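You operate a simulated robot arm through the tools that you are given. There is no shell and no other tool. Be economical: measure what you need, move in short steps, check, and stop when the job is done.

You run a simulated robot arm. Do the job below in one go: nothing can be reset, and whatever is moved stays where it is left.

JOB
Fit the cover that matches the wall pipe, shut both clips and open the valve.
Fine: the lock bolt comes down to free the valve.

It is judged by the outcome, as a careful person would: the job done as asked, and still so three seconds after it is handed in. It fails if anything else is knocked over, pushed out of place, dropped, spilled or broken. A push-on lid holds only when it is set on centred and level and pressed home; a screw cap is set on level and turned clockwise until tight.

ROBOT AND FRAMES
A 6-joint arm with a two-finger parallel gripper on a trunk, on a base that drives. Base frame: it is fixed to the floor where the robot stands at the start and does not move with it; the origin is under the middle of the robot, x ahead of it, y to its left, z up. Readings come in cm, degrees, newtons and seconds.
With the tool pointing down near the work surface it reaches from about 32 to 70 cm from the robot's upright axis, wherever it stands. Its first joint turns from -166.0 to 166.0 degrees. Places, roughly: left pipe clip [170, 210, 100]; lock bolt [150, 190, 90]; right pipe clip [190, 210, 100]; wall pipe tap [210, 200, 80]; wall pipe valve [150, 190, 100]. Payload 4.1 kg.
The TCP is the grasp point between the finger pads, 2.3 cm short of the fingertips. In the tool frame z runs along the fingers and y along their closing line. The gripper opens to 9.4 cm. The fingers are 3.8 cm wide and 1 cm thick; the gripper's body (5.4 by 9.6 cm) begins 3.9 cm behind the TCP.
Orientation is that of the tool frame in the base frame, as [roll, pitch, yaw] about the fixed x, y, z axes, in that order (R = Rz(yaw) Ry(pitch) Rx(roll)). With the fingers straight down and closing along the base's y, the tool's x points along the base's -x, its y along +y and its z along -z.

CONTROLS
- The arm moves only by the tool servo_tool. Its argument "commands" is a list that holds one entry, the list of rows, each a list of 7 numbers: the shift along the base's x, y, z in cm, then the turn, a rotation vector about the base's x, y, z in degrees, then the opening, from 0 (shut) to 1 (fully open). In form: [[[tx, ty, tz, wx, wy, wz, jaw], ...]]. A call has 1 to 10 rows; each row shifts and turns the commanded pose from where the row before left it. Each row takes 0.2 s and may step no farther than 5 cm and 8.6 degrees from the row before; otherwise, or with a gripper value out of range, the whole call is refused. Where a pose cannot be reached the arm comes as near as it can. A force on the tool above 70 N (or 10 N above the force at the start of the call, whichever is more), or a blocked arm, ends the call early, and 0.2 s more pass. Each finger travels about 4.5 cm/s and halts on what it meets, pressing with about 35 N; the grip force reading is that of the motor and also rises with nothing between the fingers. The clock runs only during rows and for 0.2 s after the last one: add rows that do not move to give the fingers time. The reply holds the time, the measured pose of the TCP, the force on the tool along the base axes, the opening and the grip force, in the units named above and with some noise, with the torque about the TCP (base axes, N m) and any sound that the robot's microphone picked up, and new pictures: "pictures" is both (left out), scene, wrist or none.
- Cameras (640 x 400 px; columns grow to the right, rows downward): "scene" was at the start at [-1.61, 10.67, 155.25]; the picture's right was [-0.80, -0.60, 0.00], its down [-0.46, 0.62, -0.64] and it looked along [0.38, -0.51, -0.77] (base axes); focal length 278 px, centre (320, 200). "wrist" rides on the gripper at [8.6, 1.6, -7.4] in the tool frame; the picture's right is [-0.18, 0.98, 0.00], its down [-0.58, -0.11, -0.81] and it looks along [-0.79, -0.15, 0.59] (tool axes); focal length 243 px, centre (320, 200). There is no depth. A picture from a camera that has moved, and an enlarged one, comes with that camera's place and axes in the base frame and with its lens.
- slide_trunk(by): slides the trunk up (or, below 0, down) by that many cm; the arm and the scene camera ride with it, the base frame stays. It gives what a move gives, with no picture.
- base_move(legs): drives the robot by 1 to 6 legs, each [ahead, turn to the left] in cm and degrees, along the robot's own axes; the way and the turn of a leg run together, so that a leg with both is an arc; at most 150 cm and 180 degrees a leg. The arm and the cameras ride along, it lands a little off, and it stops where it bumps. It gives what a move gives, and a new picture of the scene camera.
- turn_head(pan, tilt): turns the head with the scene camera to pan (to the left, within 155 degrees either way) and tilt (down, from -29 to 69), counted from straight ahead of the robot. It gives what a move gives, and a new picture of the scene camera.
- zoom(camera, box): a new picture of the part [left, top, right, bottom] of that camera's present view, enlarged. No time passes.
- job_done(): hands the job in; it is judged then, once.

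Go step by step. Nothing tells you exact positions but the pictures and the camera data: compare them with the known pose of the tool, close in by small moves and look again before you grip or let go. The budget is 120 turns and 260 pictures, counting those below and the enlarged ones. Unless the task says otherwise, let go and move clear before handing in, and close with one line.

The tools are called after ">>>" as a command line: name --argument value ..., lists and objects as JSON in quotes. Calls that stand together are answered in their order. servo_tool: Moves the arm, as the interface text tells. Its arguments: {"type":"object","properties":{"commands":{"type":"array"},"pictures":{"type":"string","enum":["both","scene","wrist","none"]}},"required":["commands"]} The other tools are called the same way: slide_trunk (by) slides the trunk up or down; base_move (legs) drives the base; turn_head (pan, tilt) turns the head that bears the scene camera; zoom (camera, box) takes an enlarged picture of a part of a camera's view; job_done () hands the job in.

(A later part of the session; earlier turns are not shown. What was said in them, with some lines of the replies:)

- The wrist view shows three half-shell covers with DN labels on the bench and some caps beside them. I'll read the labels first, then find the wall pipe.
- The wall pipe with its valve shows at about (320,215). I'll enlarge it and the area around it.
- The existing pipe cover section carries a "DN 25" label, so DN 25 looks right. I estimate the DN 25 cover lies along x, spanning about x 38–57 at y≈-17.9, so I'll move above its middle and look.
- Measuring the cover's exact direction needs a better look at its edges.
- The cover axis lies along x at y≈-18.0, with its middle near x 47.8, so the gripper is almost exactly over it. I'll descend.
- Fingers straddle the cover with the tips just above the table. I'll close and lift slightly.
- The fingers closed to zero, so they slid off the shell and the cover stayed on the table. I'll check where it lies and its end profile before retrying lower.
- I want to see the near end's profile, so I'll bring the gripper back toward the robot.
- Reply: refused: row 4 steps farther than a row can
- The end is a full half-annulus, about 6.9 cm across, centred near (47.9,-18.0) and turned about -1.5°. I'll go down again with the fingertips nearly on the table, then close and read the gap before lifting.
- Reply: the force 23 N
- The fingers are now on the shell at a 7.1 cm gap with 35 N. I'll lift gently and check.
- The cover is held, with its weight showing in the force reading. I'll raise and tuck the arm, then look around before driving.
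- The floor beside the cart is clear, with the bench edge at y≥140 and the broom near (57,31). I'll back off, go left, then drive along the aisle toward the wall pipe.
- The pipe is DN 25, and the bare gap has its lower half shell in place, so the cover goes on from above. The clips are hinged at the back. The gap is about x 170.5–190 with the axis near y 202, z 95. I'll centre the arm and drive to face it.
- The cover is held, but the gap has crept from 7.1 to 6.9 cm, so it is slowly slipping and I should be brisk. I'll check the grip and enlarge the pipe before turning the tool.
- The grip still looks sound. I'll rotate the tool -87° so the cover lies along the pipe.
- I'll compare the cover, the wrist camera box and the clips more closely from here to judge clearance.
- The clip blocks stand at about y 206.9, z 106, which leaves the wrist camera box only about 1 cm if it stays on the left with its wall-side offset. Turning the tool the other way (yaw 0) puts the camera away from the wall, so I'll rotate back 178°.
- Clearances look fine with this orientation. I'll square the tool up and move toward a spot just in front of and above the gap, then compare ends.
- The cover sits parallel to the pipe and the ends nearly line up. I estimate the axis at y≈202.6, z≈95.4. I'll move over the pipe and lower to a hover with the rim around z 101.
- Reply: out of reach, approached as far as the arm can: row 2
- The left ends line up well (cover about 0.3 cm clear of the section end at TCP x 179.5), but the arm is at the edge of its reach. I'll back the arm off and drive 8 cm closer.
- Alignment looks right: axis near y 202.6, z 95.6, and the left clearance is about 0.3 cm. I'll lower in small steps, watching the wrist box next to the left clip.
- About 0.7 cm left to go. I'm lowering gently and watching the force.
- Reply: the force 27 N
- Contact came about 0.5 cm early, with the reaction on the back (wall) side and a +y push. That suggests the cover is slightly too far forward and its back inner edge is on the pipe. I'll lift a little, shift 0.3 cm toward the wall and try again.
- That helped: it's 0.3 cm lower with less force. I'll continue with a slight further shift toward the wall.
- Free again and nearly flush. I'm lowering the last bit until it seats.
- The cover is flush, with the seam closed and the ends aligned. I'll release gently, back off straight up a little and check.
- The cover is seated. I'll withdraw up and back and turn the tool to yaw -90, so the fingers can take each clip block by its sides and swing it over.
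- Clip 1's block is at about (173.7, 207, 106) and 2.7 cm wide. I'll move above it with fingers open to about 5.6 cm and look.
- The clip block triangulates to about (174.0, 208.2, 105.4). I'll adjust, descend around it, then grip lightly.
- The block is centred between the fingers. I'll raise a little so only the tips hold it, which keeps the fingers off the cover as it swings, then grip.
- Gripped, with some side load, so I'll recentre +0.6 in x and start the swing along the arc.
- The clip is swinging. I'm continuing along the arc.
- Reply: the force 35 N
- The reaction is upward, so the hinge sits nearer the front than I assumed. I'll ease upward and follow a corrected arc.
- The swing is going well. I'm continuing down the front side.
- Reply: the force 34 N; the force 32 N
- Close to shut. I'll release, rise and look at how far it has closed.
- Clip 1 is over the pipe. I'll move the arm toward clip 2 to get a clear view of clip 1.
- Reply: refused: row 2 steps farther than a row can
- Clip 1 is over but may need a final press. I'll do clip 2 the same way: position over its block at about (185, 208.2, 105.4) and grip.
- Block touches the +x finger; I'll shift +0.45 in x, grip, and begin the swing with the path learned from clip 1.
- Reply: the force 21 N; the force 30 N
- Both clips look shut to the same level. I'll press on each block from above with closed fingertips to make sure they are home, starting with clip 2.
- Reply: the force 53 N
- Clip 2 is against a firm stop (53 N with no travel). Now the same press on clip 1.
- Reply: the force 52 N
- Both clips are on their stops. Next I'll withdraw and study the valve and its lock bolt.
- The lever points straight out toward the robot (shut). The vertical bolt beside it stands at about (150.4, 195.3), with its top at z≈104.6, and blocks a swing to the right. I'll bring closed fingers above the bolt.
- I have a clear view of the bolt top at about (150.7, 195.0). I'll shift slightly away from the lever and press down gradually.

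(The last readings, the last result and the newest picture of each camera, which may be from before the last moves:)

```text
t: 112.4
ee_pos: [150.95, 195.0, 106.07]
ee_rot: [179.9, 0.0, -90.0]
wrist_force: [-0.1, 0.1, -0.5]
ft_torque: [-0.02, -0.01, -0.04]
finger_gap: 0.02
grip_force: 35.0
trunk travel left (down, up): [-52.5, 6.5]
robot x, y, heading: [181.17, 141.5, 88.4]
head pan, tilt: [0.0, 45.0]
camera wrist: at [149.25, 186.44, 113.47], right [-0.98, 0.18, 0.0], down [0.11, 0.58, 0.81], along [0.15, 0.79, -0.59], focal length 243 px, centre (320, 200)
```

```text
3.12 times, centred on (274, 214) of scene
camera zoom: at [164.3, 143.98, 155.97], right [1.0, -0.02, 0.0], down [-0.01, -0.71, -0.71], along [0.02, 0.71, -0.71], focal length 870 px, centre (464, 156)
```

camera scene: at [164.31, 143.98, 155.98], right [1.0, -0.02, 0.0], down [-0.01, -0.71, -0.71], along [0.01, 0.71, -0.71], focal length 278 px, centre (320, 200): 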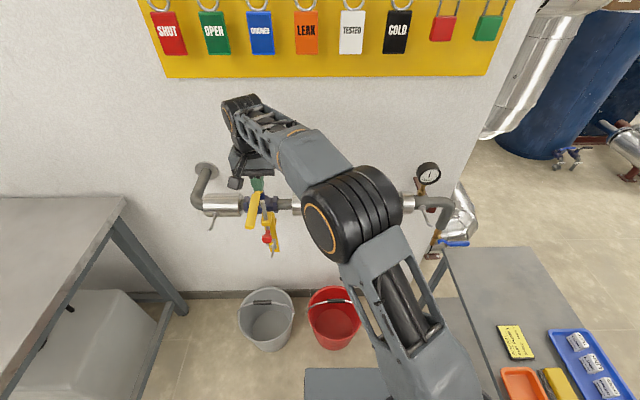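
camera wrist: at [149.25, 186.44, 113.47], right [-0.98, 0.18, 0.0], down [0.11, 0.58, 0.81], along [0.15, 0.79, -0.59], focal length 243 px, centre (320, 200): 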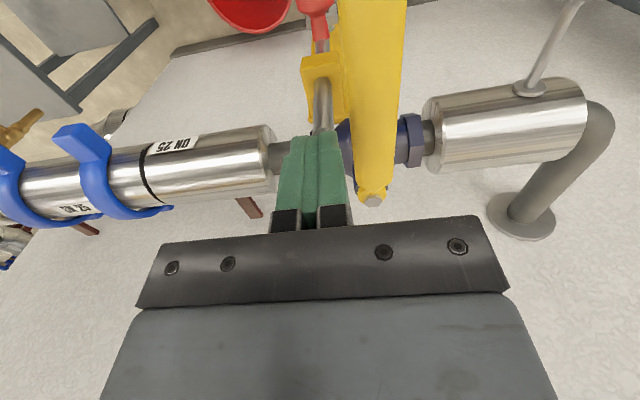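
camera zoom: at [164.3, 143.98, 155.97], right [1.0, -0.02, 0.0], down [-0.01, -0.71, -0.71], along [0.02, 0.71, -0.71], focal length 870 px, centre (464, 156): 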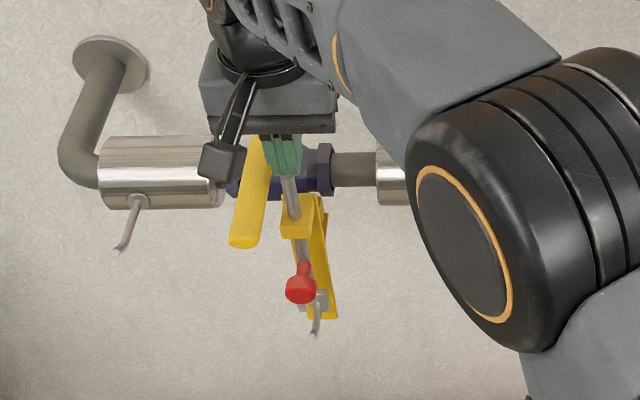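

>>> servo_tool --commands '[[[0, 0, -0.5, 0, 0, 0, 0], [0, 0, -0.5, 0, 0, 0, 0], [0, 0, -0.5, 0, 0, 0, 0], [0, 0, 0, 0, 0, 0, 0]]]' --pictures "wrist"

>>> zoom --camera "scene" --box '[210, 150, 338, 278]'

```text
t: 113.4
ee_pos: [150.81, 194.9, 104.46]
ee_rot: [180.0, 0.1, -90.1]
wrist_force: [0.4, 0.4, -0.6]
ft_torque: [-0.02, 0.0, -0.03]
finger_gap: 0.0
grip_force: 35.1
trunk travel left (down, up): [-52.5, 6.5]
robot x, y, heading: [181.38, 141.14, 88.9]
head pan, tilt: [0.0, 45.0]
camera wrist: at [149.2, 186.4, 111.88], right [-0.98, 0.18, 0.0], down [0.11, 0.58, 0.81], along [0.15, 0.79, -0.59], focal length 243 px, centre (320, 200)
```

wrist: 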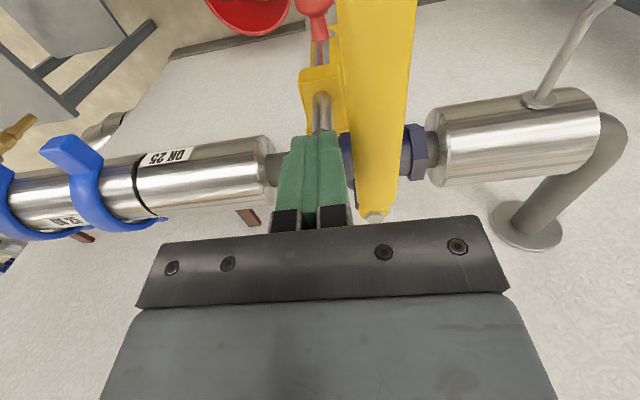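

```text
3.12 times, centred on (274, 214) of scene
camera zoom: at [164.3, 143.98, 155.97], right [1.0, -0.02, 0.0], down [-0.01, -0.71, -0.71], along [0.02, 0.71, -0.71], focal length 870 px, centre (464, 156)
```

zoom: 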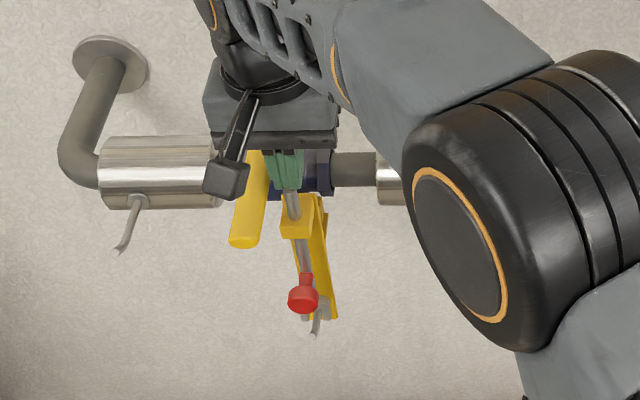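

The bolt is sliding down easily. I'm continuing.

>>> servo_tool --commands '[[[0, 0, -0.6, 0, 0, 0, 0], [0, 0, -0.6, 0, 0, 0, 0], [0, 0, -0.6, 0, 0, 0, 0], [0, 0, -0.5, 0, 0, 0, 0], [0, 0, 0, 0, 0, 0, 0]]]' --pictures "wrist"

>>> zoom --camera "scene" --box '[220, 170, 316, 266]'

```text
t: 114.6
ee_pos: [150.9, 195.02, 103.22]
ee_rot: [179.4, 0.9, -90.1]
wrist_force: [-0.1, 5.2, 56.9]
ft_torque: [-0.04, 0.15, -0.23]
finger_gap: 0.02
grip_force: 34.5
trunk travel left (down, up): [-52.5, 6.5]
robot x, y, heading: [181.49, 141.2, 88.7]
head pan, tilt: [0.0, 45.0]
camera wrist: at [149.27, 186.21, 110.48], right [-0.98, 0.18, 0.01], down [0.12, 0.57, 0.81], along [0.14, 0.8, -0.58], focal length 243 px, centre (320, 200)
```

wrist: 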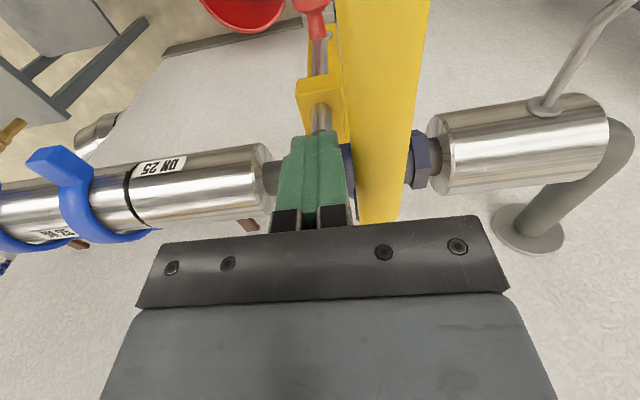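

```text
4.17 times, centred on (268, 218) of scene
camera zoom: at [164.57, 143.58, 156.07], right [1.0, -0.02, 0.0], down [-0.02, -0.7, -0.71], along [0.01, 0.71, -0.71], focal length 1160 px, centre (537, 125)
```

zoom: 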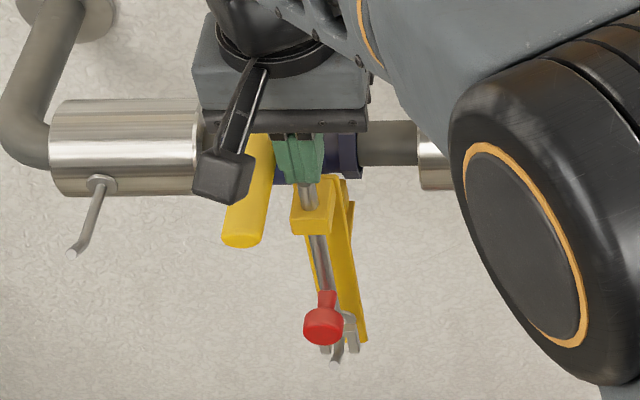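

It has reached a hard stop. I'll lift off and check where the bolt top sits relative to the lever.

>>> servo_tool --commands '[[[0, 0, 3, 0, 0, 0, 0], [2, -3, 3, 0, 0, 0, 0], [2, -4, 1, 0, 0, 0, 0], [0, -4, 0, 0, 0, 0, 0], [0, 0, 0, 0, 0, 0, 0]]]' --pictures "wrist"

>>> zoom --camera "scene" --box '[220, 170, 316, 266]'

>>> zoom --camera "wrist" --box '[240, 0, 480, 200]'

```text
t: 115.8
ee_pos: [154.81, 184.08, 109.32]
ee_rot: [-180.0, -0.1, -90.0]
wrist_force: [0.0, -0.5, 1.0]
ft_torque: [-0.03, -0.02, 0.02]
finger_gap: 0.0
grip_force: 34.8
trunk travel left (down, up): [-52.5, 6.5]
robot x, y, heading: [181.4, 141.26, 88.7]
head pan, tilt: [0.0, 45.0]
camera wrist: at [153.11, 175.48, 116.64], right [-0.98, 0.18, 0.0], down [0.11, 0.58, 0.81], along [0.15, 0.79, -0.59], focal length 243 px, centre (320, 200)
```

wrist: 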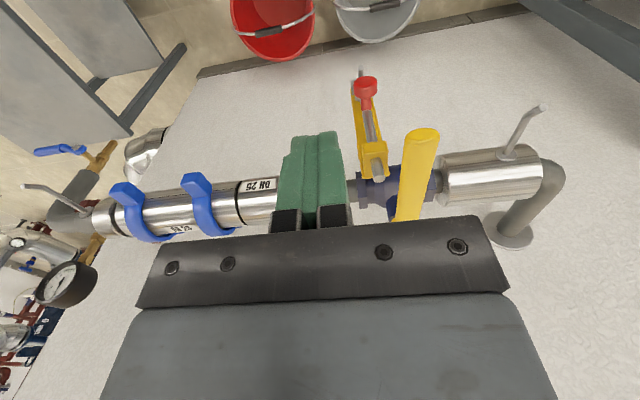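

```text
4.17 times, centred on (268, 218) of scene
camera zoom: at [164.29, 143.97, 155.97], right [1.0, -0.02, 0.0], down [-0.01, -0.71, -0.71], along [0.02, 0.71, -0.71], focal length 1160 px, centre (537, 125)
```

zoom: 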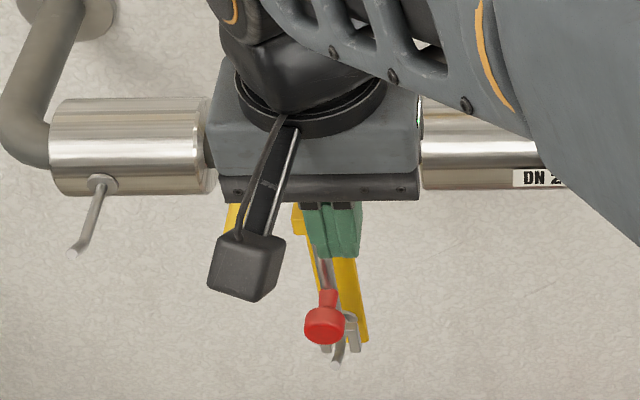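

```text
2.00 times, centred on (360, 100) of wrist
camera zoom: at [153.11, 175.48, 116.64], right [-0.98, 0.18, 0.0], down [0.11, 0.58, 0.81], along [0.15, 0.79, -0.59], focal length 485 px, centre (240, 400)
```

zoom: 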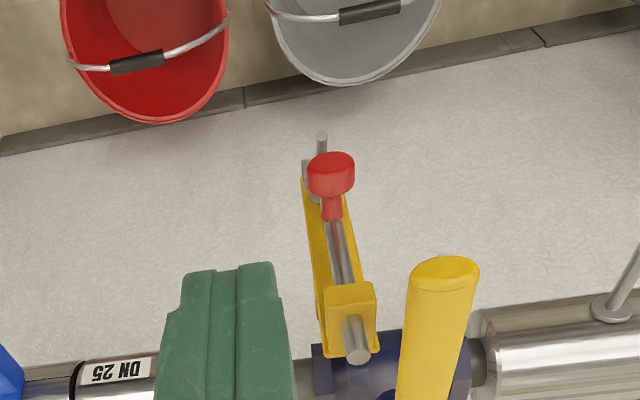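

The bolt is down and stays there with its knob seated in the lower fork. Next I'll bring closed fingers to the left side of the lever near its tip, to swing it right along the pipe.

>>> servo_tool --commands '[[[-4.5, 0, 0.5, 0, 0, 0, 0], [-4.5, 0, 0, 0, 0, 0, 0], [-1.5, 3.5, 0, 0, 0, 0, 0], [0, 2.6, -1, 0, 0, 0, 0], [0, 0, -3, 0, 0, 0, 0], [0, 0, -3, 0, 0, 0, 0], [0, 0, 0, 0, 0, 0, 0]]]' --pictures "wrist"

>>> zoom --camera "scene" --box '[210, 150, 338, 278]'

```text
t: 117.4
ee_pos: [144.45, 190.12, 102.83]
ee_rot: [179.9, -0.1, -90.0]
wrist_force: [1.2, -0.3, -0.5]
ft_torque: [0.01, -0.02, 0.01]
finger_gap: 0.0
grip_force: 34.8
trunk travel left (down, up): [-52.5, 6.5]
robot x, y, heading: [180.85, 141.04, 88.8]
head pan, tilt: [0.0, 45.0]
camera wrist: at [142.75, 181.5, 110.2], right [-0.98, 0.18, 0.0], down [0.11, 0.58, 0.81], along [0.15, 0.79, -0.59], focal length 243 px, centre (320, 200)
```

wrist: 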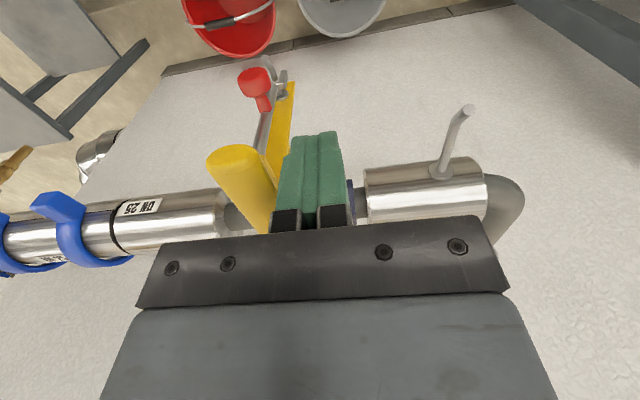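

```text
3.12 times, centred on (274, 214) of scene
camera zoom: at [164.29, 143.99, 155.98], right [1.0, -0.02, 0.0], down [-0.01, -0.71, -0.71], along [0.02, 0.71, -0.71], focal length 870 px, centre (464, 156)
```

zoom: 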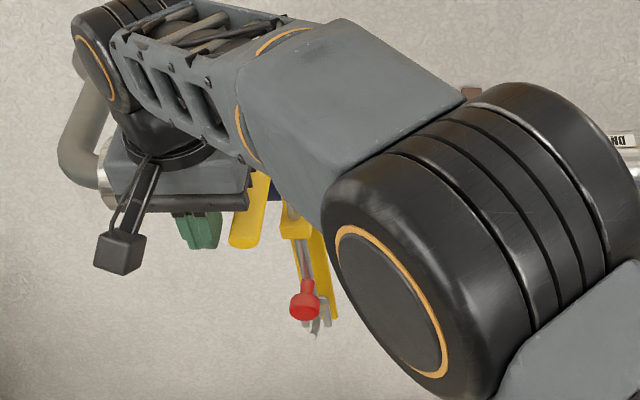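

>>> servo_tool --commands '[[[0.7, 0, 0, 0, 0, 0, 0], [0.7, 0, 0, 0, 0, 0, 0], [0.7, 0, 0, 0, 0, 0, 0], [0.7, 0, 0, 0, 0, 0, 0], [0.7, 0, 0, 0, 0, 0, 0], [0, 0, 0, 0, 0, 0, 0]]]' --pictures "wrist"

>>> zoom --camera "scene" --box '[210, 150, 338, 278]'

```text
t: 118.8
ee_pos: [147.9, 190.23, 102.74]
ee_rot: [-179.9, 0.0, -90.2]
wrist_force: [-1.6, -2.8, 0.7]
ft_torque: [0.02, 0.01, 0.01]
finger_gap: 0.0
grip_force: 34.8
trunk travel left (down, up): [-52.5, 6.5]
robot x, y, heading: [180.79, 141.57, 88.5]
head pan, tilt: [0.0, 45.0]
camera wrist: at [146.35, 181.6, 110.15], right [-0.98, 0.19, 0.0], down [0.11, 0.58, 0.81], along [0.15, 0.79, -0.59], focal length 243 px, centre (320, 200)
```

wrist: 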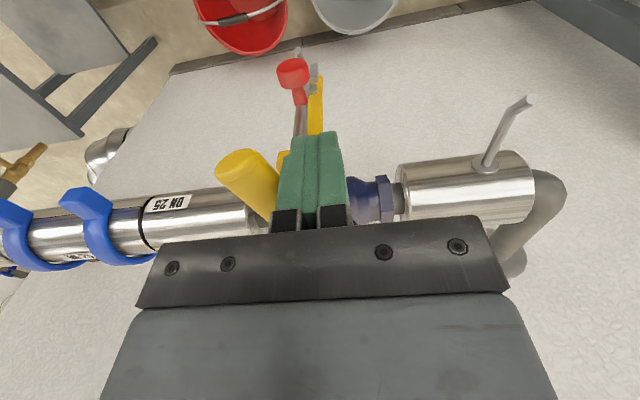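

```text
3.12 times, centred on (274, 214) of scene
camera zoom: at [164.26, 143.97, 155.97], right [1.0, -0.02, 0.0], down [-0.02, -0.71, -0.71], along [0.02, 0.71, -0.71], focal length 870 px, centre (464, 156)
```

zoom: 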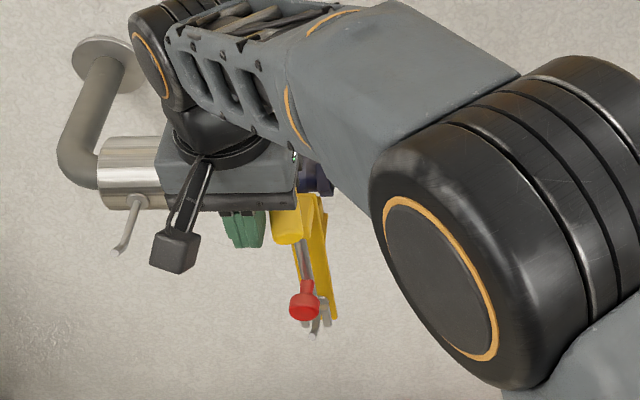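

The lever is swinging freely past the bolt. I'm continuing along the arc to line it up with the pipe.

>>> servo_tool --commands '[[[1.3, 0, 0, 0, 0, 0, 0], [1.3, 0, 0, 0, 0, 0, 0], [1.2, 0, 0, 0, 0, 0, 0], [1.5, 0.5, 0, 0, 0, 0, 0], [1.6, 0.7, 0, 0, 0, 0, 0], [0, 0, 0, 0, 0, 0, 0]]]' --pictures "wrist"

>>> zoom --camera "scene" --box '[210, 150, 338, 278]'

```text
t: 120.2
ee_pos: [154.81, 191.36, 102.9]
ee_rot: [-179.9, 0.0, -90.1]
wrist_force: [-1.2, -0.4, -0.7]
ft_torque: [0.0, 0.0, 0.03]
finger_gap: 0.01
grip_force: 35.0
trunk travel left (down, up): [-52.5, 6.5]
robot x, y, heading: [181.35, 141.72, 88.6]
head pan, tilt: [0.0, 45.0]
camera wrist: at [153.25, 182.77, 110.15], right [-0.98, 0.19, 0.0], down [0.11, 0.58, 0.81], along [0.15, 0.79, -0.59], focal length 243 px, centre (320, 200)
```

wrist: 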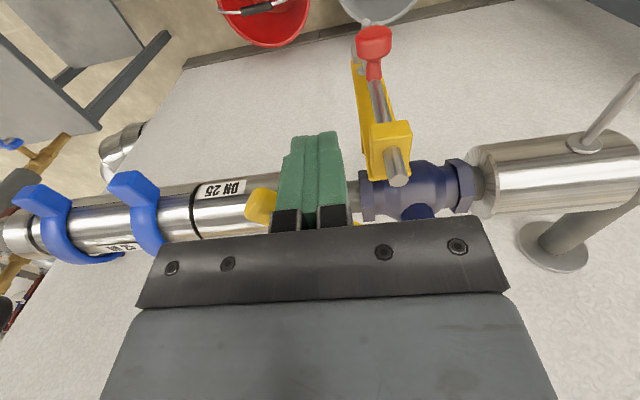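

```text
3.12 times, centred on (274, 214) of scene
camera zoom: at [164.26, 143.99, 155.97], right [1.0, -0.02, 0.0], down [-0.02, -0.71, -0.71], along [0.02, 0.71, -0.71], focal length 870 px, centre (464, 156)
```

zoom: 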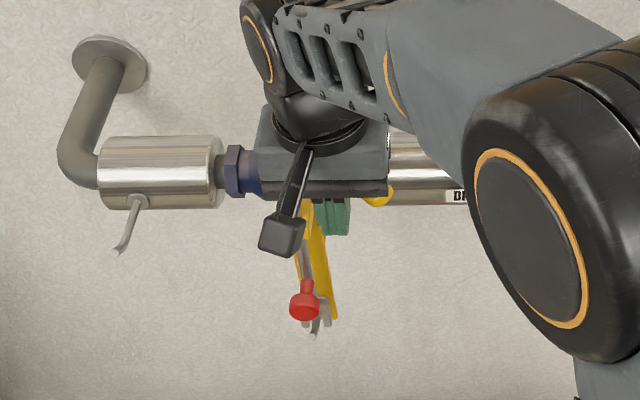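

>>> servo_tool --commands '[[[1.3, 1.1, 0, 0, 0, 0, 0], [1.3, 1.1, 0, 0, 0, 0, 0], [1.0, 1.5, 0, 0, 0, 0, 0], [1.0, 1.5, 0, 0, 0, 0, 0], [0.6, 1.3, 0, 0, 0, 0, 0], [0.4, 1.2, 0, 0, 0, 0, 0], [0, 0, 0, 0, 0, 0, 0]]]' --pictures "wrist"

>>> zoom --camera "scene" --box '[210, 150, 338, 278]'

```text
t: 121.8
ee_pos: [160.48, 199.27, 102.83]
ee_rot: [-179.9, 0.0, -90.1]
wrist_force: [0.2, -0.6, -0.7]
ft_torque: [0.01, -0.01, 0.02]
finger_gap: 0.02
grip_force: 35.0
trunk travel left (down, up): [-52.5, 6.5]
robot x, y, heading: [181.25, 141.4, 88.7]
head pan, tilt: [0.0, 45.0]
camera wrist: at [158.82, 190.53, 110.22], right [-0.98, 0.19, 0.0], down [0.11, 0.58, 0.81], along [0.15, 0.79, -0.59], focal length 243 px, centre (320, 200)
```

wrist: 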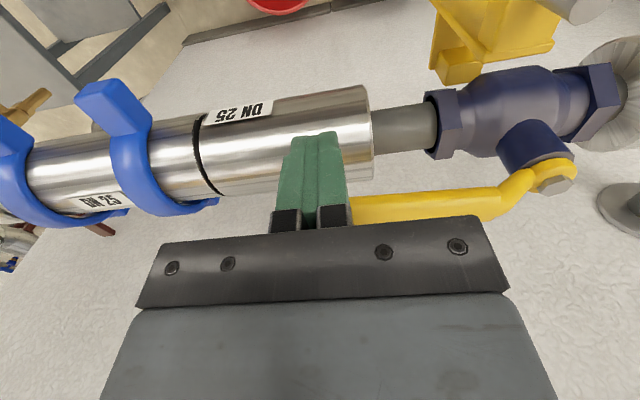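

```text
3.12 times, centred on (274, 214) of scene
camera zoom: at [164.29, 144.0, 155.98], right [1.0, -0.02, 0.0], down [-0.02, -0.71, -0.71], along [0.02, 0.71, -0.71], focal length 870 px, centre (464, 156)
```

zoom: 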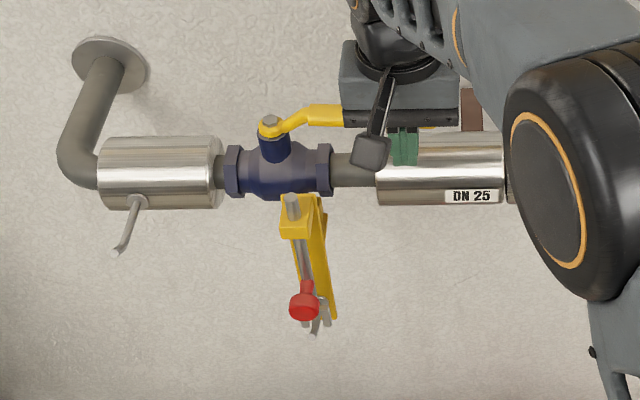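

The lever is nearly parallel to the pipe. I'll push a little more toward the wall to find the end stop.

>>> servo_tool --commands '[[[0, 0.4, 0, 0, 0, 0, 0], [0, 0.4, 0, 0, 0, 0, 0], [0, 0.3, 0, 0, 0, 0, 0], [0, 0, 0, 0, 0, 0, 0]]]' --pictures "none"

>>> zoom --camera "scene" --box '[240, 160, 320, 210]'

```text
t: 122.8
ee_pos: [160.51, 199.99, 102.81]
ee_rot: [180.0, -0.1, -90.1]
wrist_force: [6.5, -11.8, 0.8]
ft_torque: [0.04, 0.04, -0.08]
finger_gap: 0.0
grip_force: 34.8
trunk travel left (down, up): [-52.5, 6.5]
robot x, y, heading: [181.23, 141.02, 88.8]
head pan, tilt: [0.0, 45.0]
```

```text
8.00 times, centred on (280, 185) of scene
camera zoom: at [164.39, 143.78, 155.99], right [1.0, -0.02, 0.0], down [-0.02, -0.71, -0.71], along [0.01, 0.71, -0.71], focal length 2228 px, centre (640, 320)
```

zoom: 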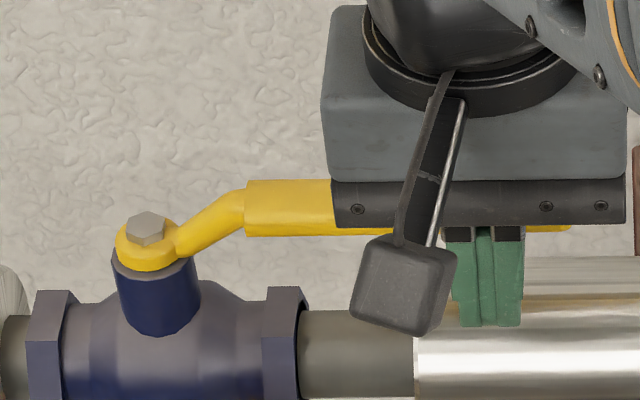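

The lever is at its stop, parallel to the pipe, so the valve is open. I'll withdraw clear and check everything.

>>> servo_tool --commands '[[[0, -1.5, 0, 0, 0, 0, 0], [0, -2, 2, 0, 0, 0, 0], [0, -3.5, 3, 0, 0, 0, 0], [1.5, -4.5, 1, 0, 0, 0, 0], [3, -3.5, 0, 0, 0, 0, 0], [4, -2, 0, 0, 0, 0, 0], [4.5, -1, 0, 0, 0, 0, 0], [4.5, 0, 0, 0, 0, 0, 0], [4.5, 0, 0, 0, 0, 0, 0], [0, 0, 0, 0, 0, 0, 0.5]]]' --pictures "none"

>>> base_move --legs '[[-25, 0]]'

>>> zoom --camera "scene" --box '[200, 110, 440, 260]'

```text
t: 125.0
ee_pos: [182.5, 182.28, 108.57]
ee_rot: [-180.0, 0.0, -90.0]
wrist_force: [-0.2, 0.0, -0.3]
ft_torque: [0.0, -0.03, 0.03]
finger_gap: 3.28
grip_force: 0.0
trunk travel left (down, up): [-52.5, 6.5]
robot x, y, heading: [181.11, 141.68, 88.7]
head pan, tilt: [0.0, 45.0]
```

```text
t: 126.8
ee_pos: [181.81, 157.43, 108.52]
ee_rot: [180.0, -0.1, -90.0]
wrist_force: [0.3, 0.0, 0.8]
ft_torque: [0.01, 0.03, 0.0]
finger_gap: 4.69
grip_force: 0.1
trunk travel left (down, up): [-52.5, 6.5]
robot x, y, heading: [180.31, 116.31, 88.8]
head pan, tilt: [0.0, 45.0]
camera scene: at [163.85, 119.06, 155.98], right [1.0, -0.02, 0.0], down [-0.02, -0.71, -0.71], along [0.02, 0.71, -0.71], focal length 278 px, centre (320, 200)
```

scene: 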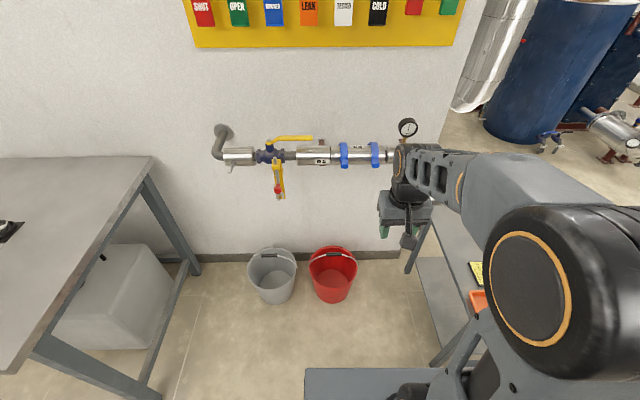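

```text
2.67 times, centred on (320, 185) of scene
camera zoom: at [163.85, 119.06, 155.98], right [1.0, -0.02, 0.0], down [-0.02, -0.71, -0.71], along [0.02, 0.71, -0.71], focal length 743 px, centre (320, 240)
```

zoom: 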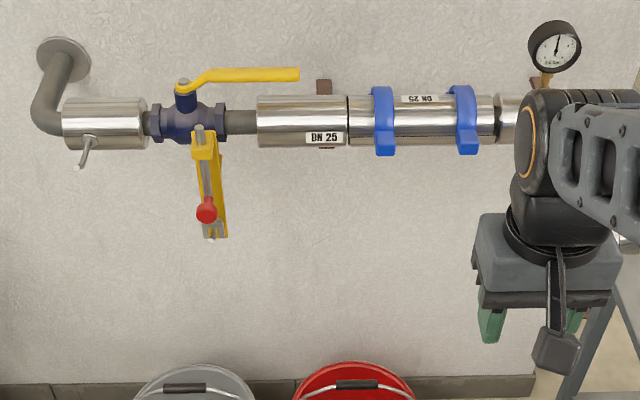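

>>> zoom --camera "scene" --box '[310, 130, 410, 180]'

>>> zoom --camera "scene" --box '[245, 125, 335, 205]'

```text
6.40 times, centred on (360, 155) of scene
camera zoom: at [163.85, 119.06, 155.98], right [1.0, -0.02, 0.0], down [-0.02, -0.71, -0.71], along [0.02, 0.71, -0.71], focal length 1782 px, centre (64, 488)
```

zoom: 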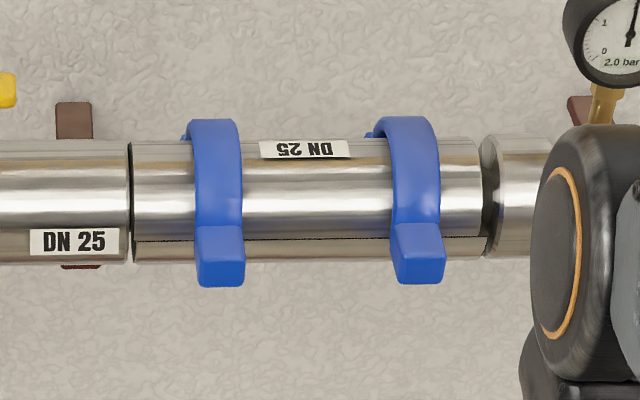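

```text
5.00 times, centred on (290, 165) of scene
camera zoom: at [163.85, 119.06, 155.98], right [1.0, -0.02, 0.0], down [-0.02, -0.71, -0.71], along [0.02, 0.71, -0.71], focal length 1392 px, centre (470, 375)
```

zoom: 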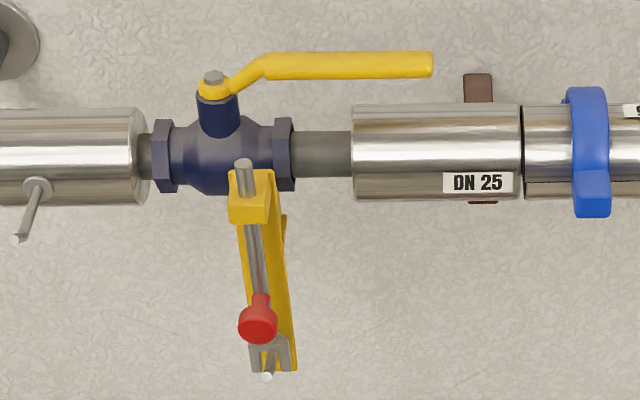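

Everything checks out: the cover is flush, both clips are on their stops, the bolt is down and the lever is along the pipe. I'm handing in.

>>> job_done

```text
The job is handed in.
```

The DN 25 cover is fitted on the wall pipe, both clips are shut, the lock bolt is down, and the valve is open with its lever along the pipe.
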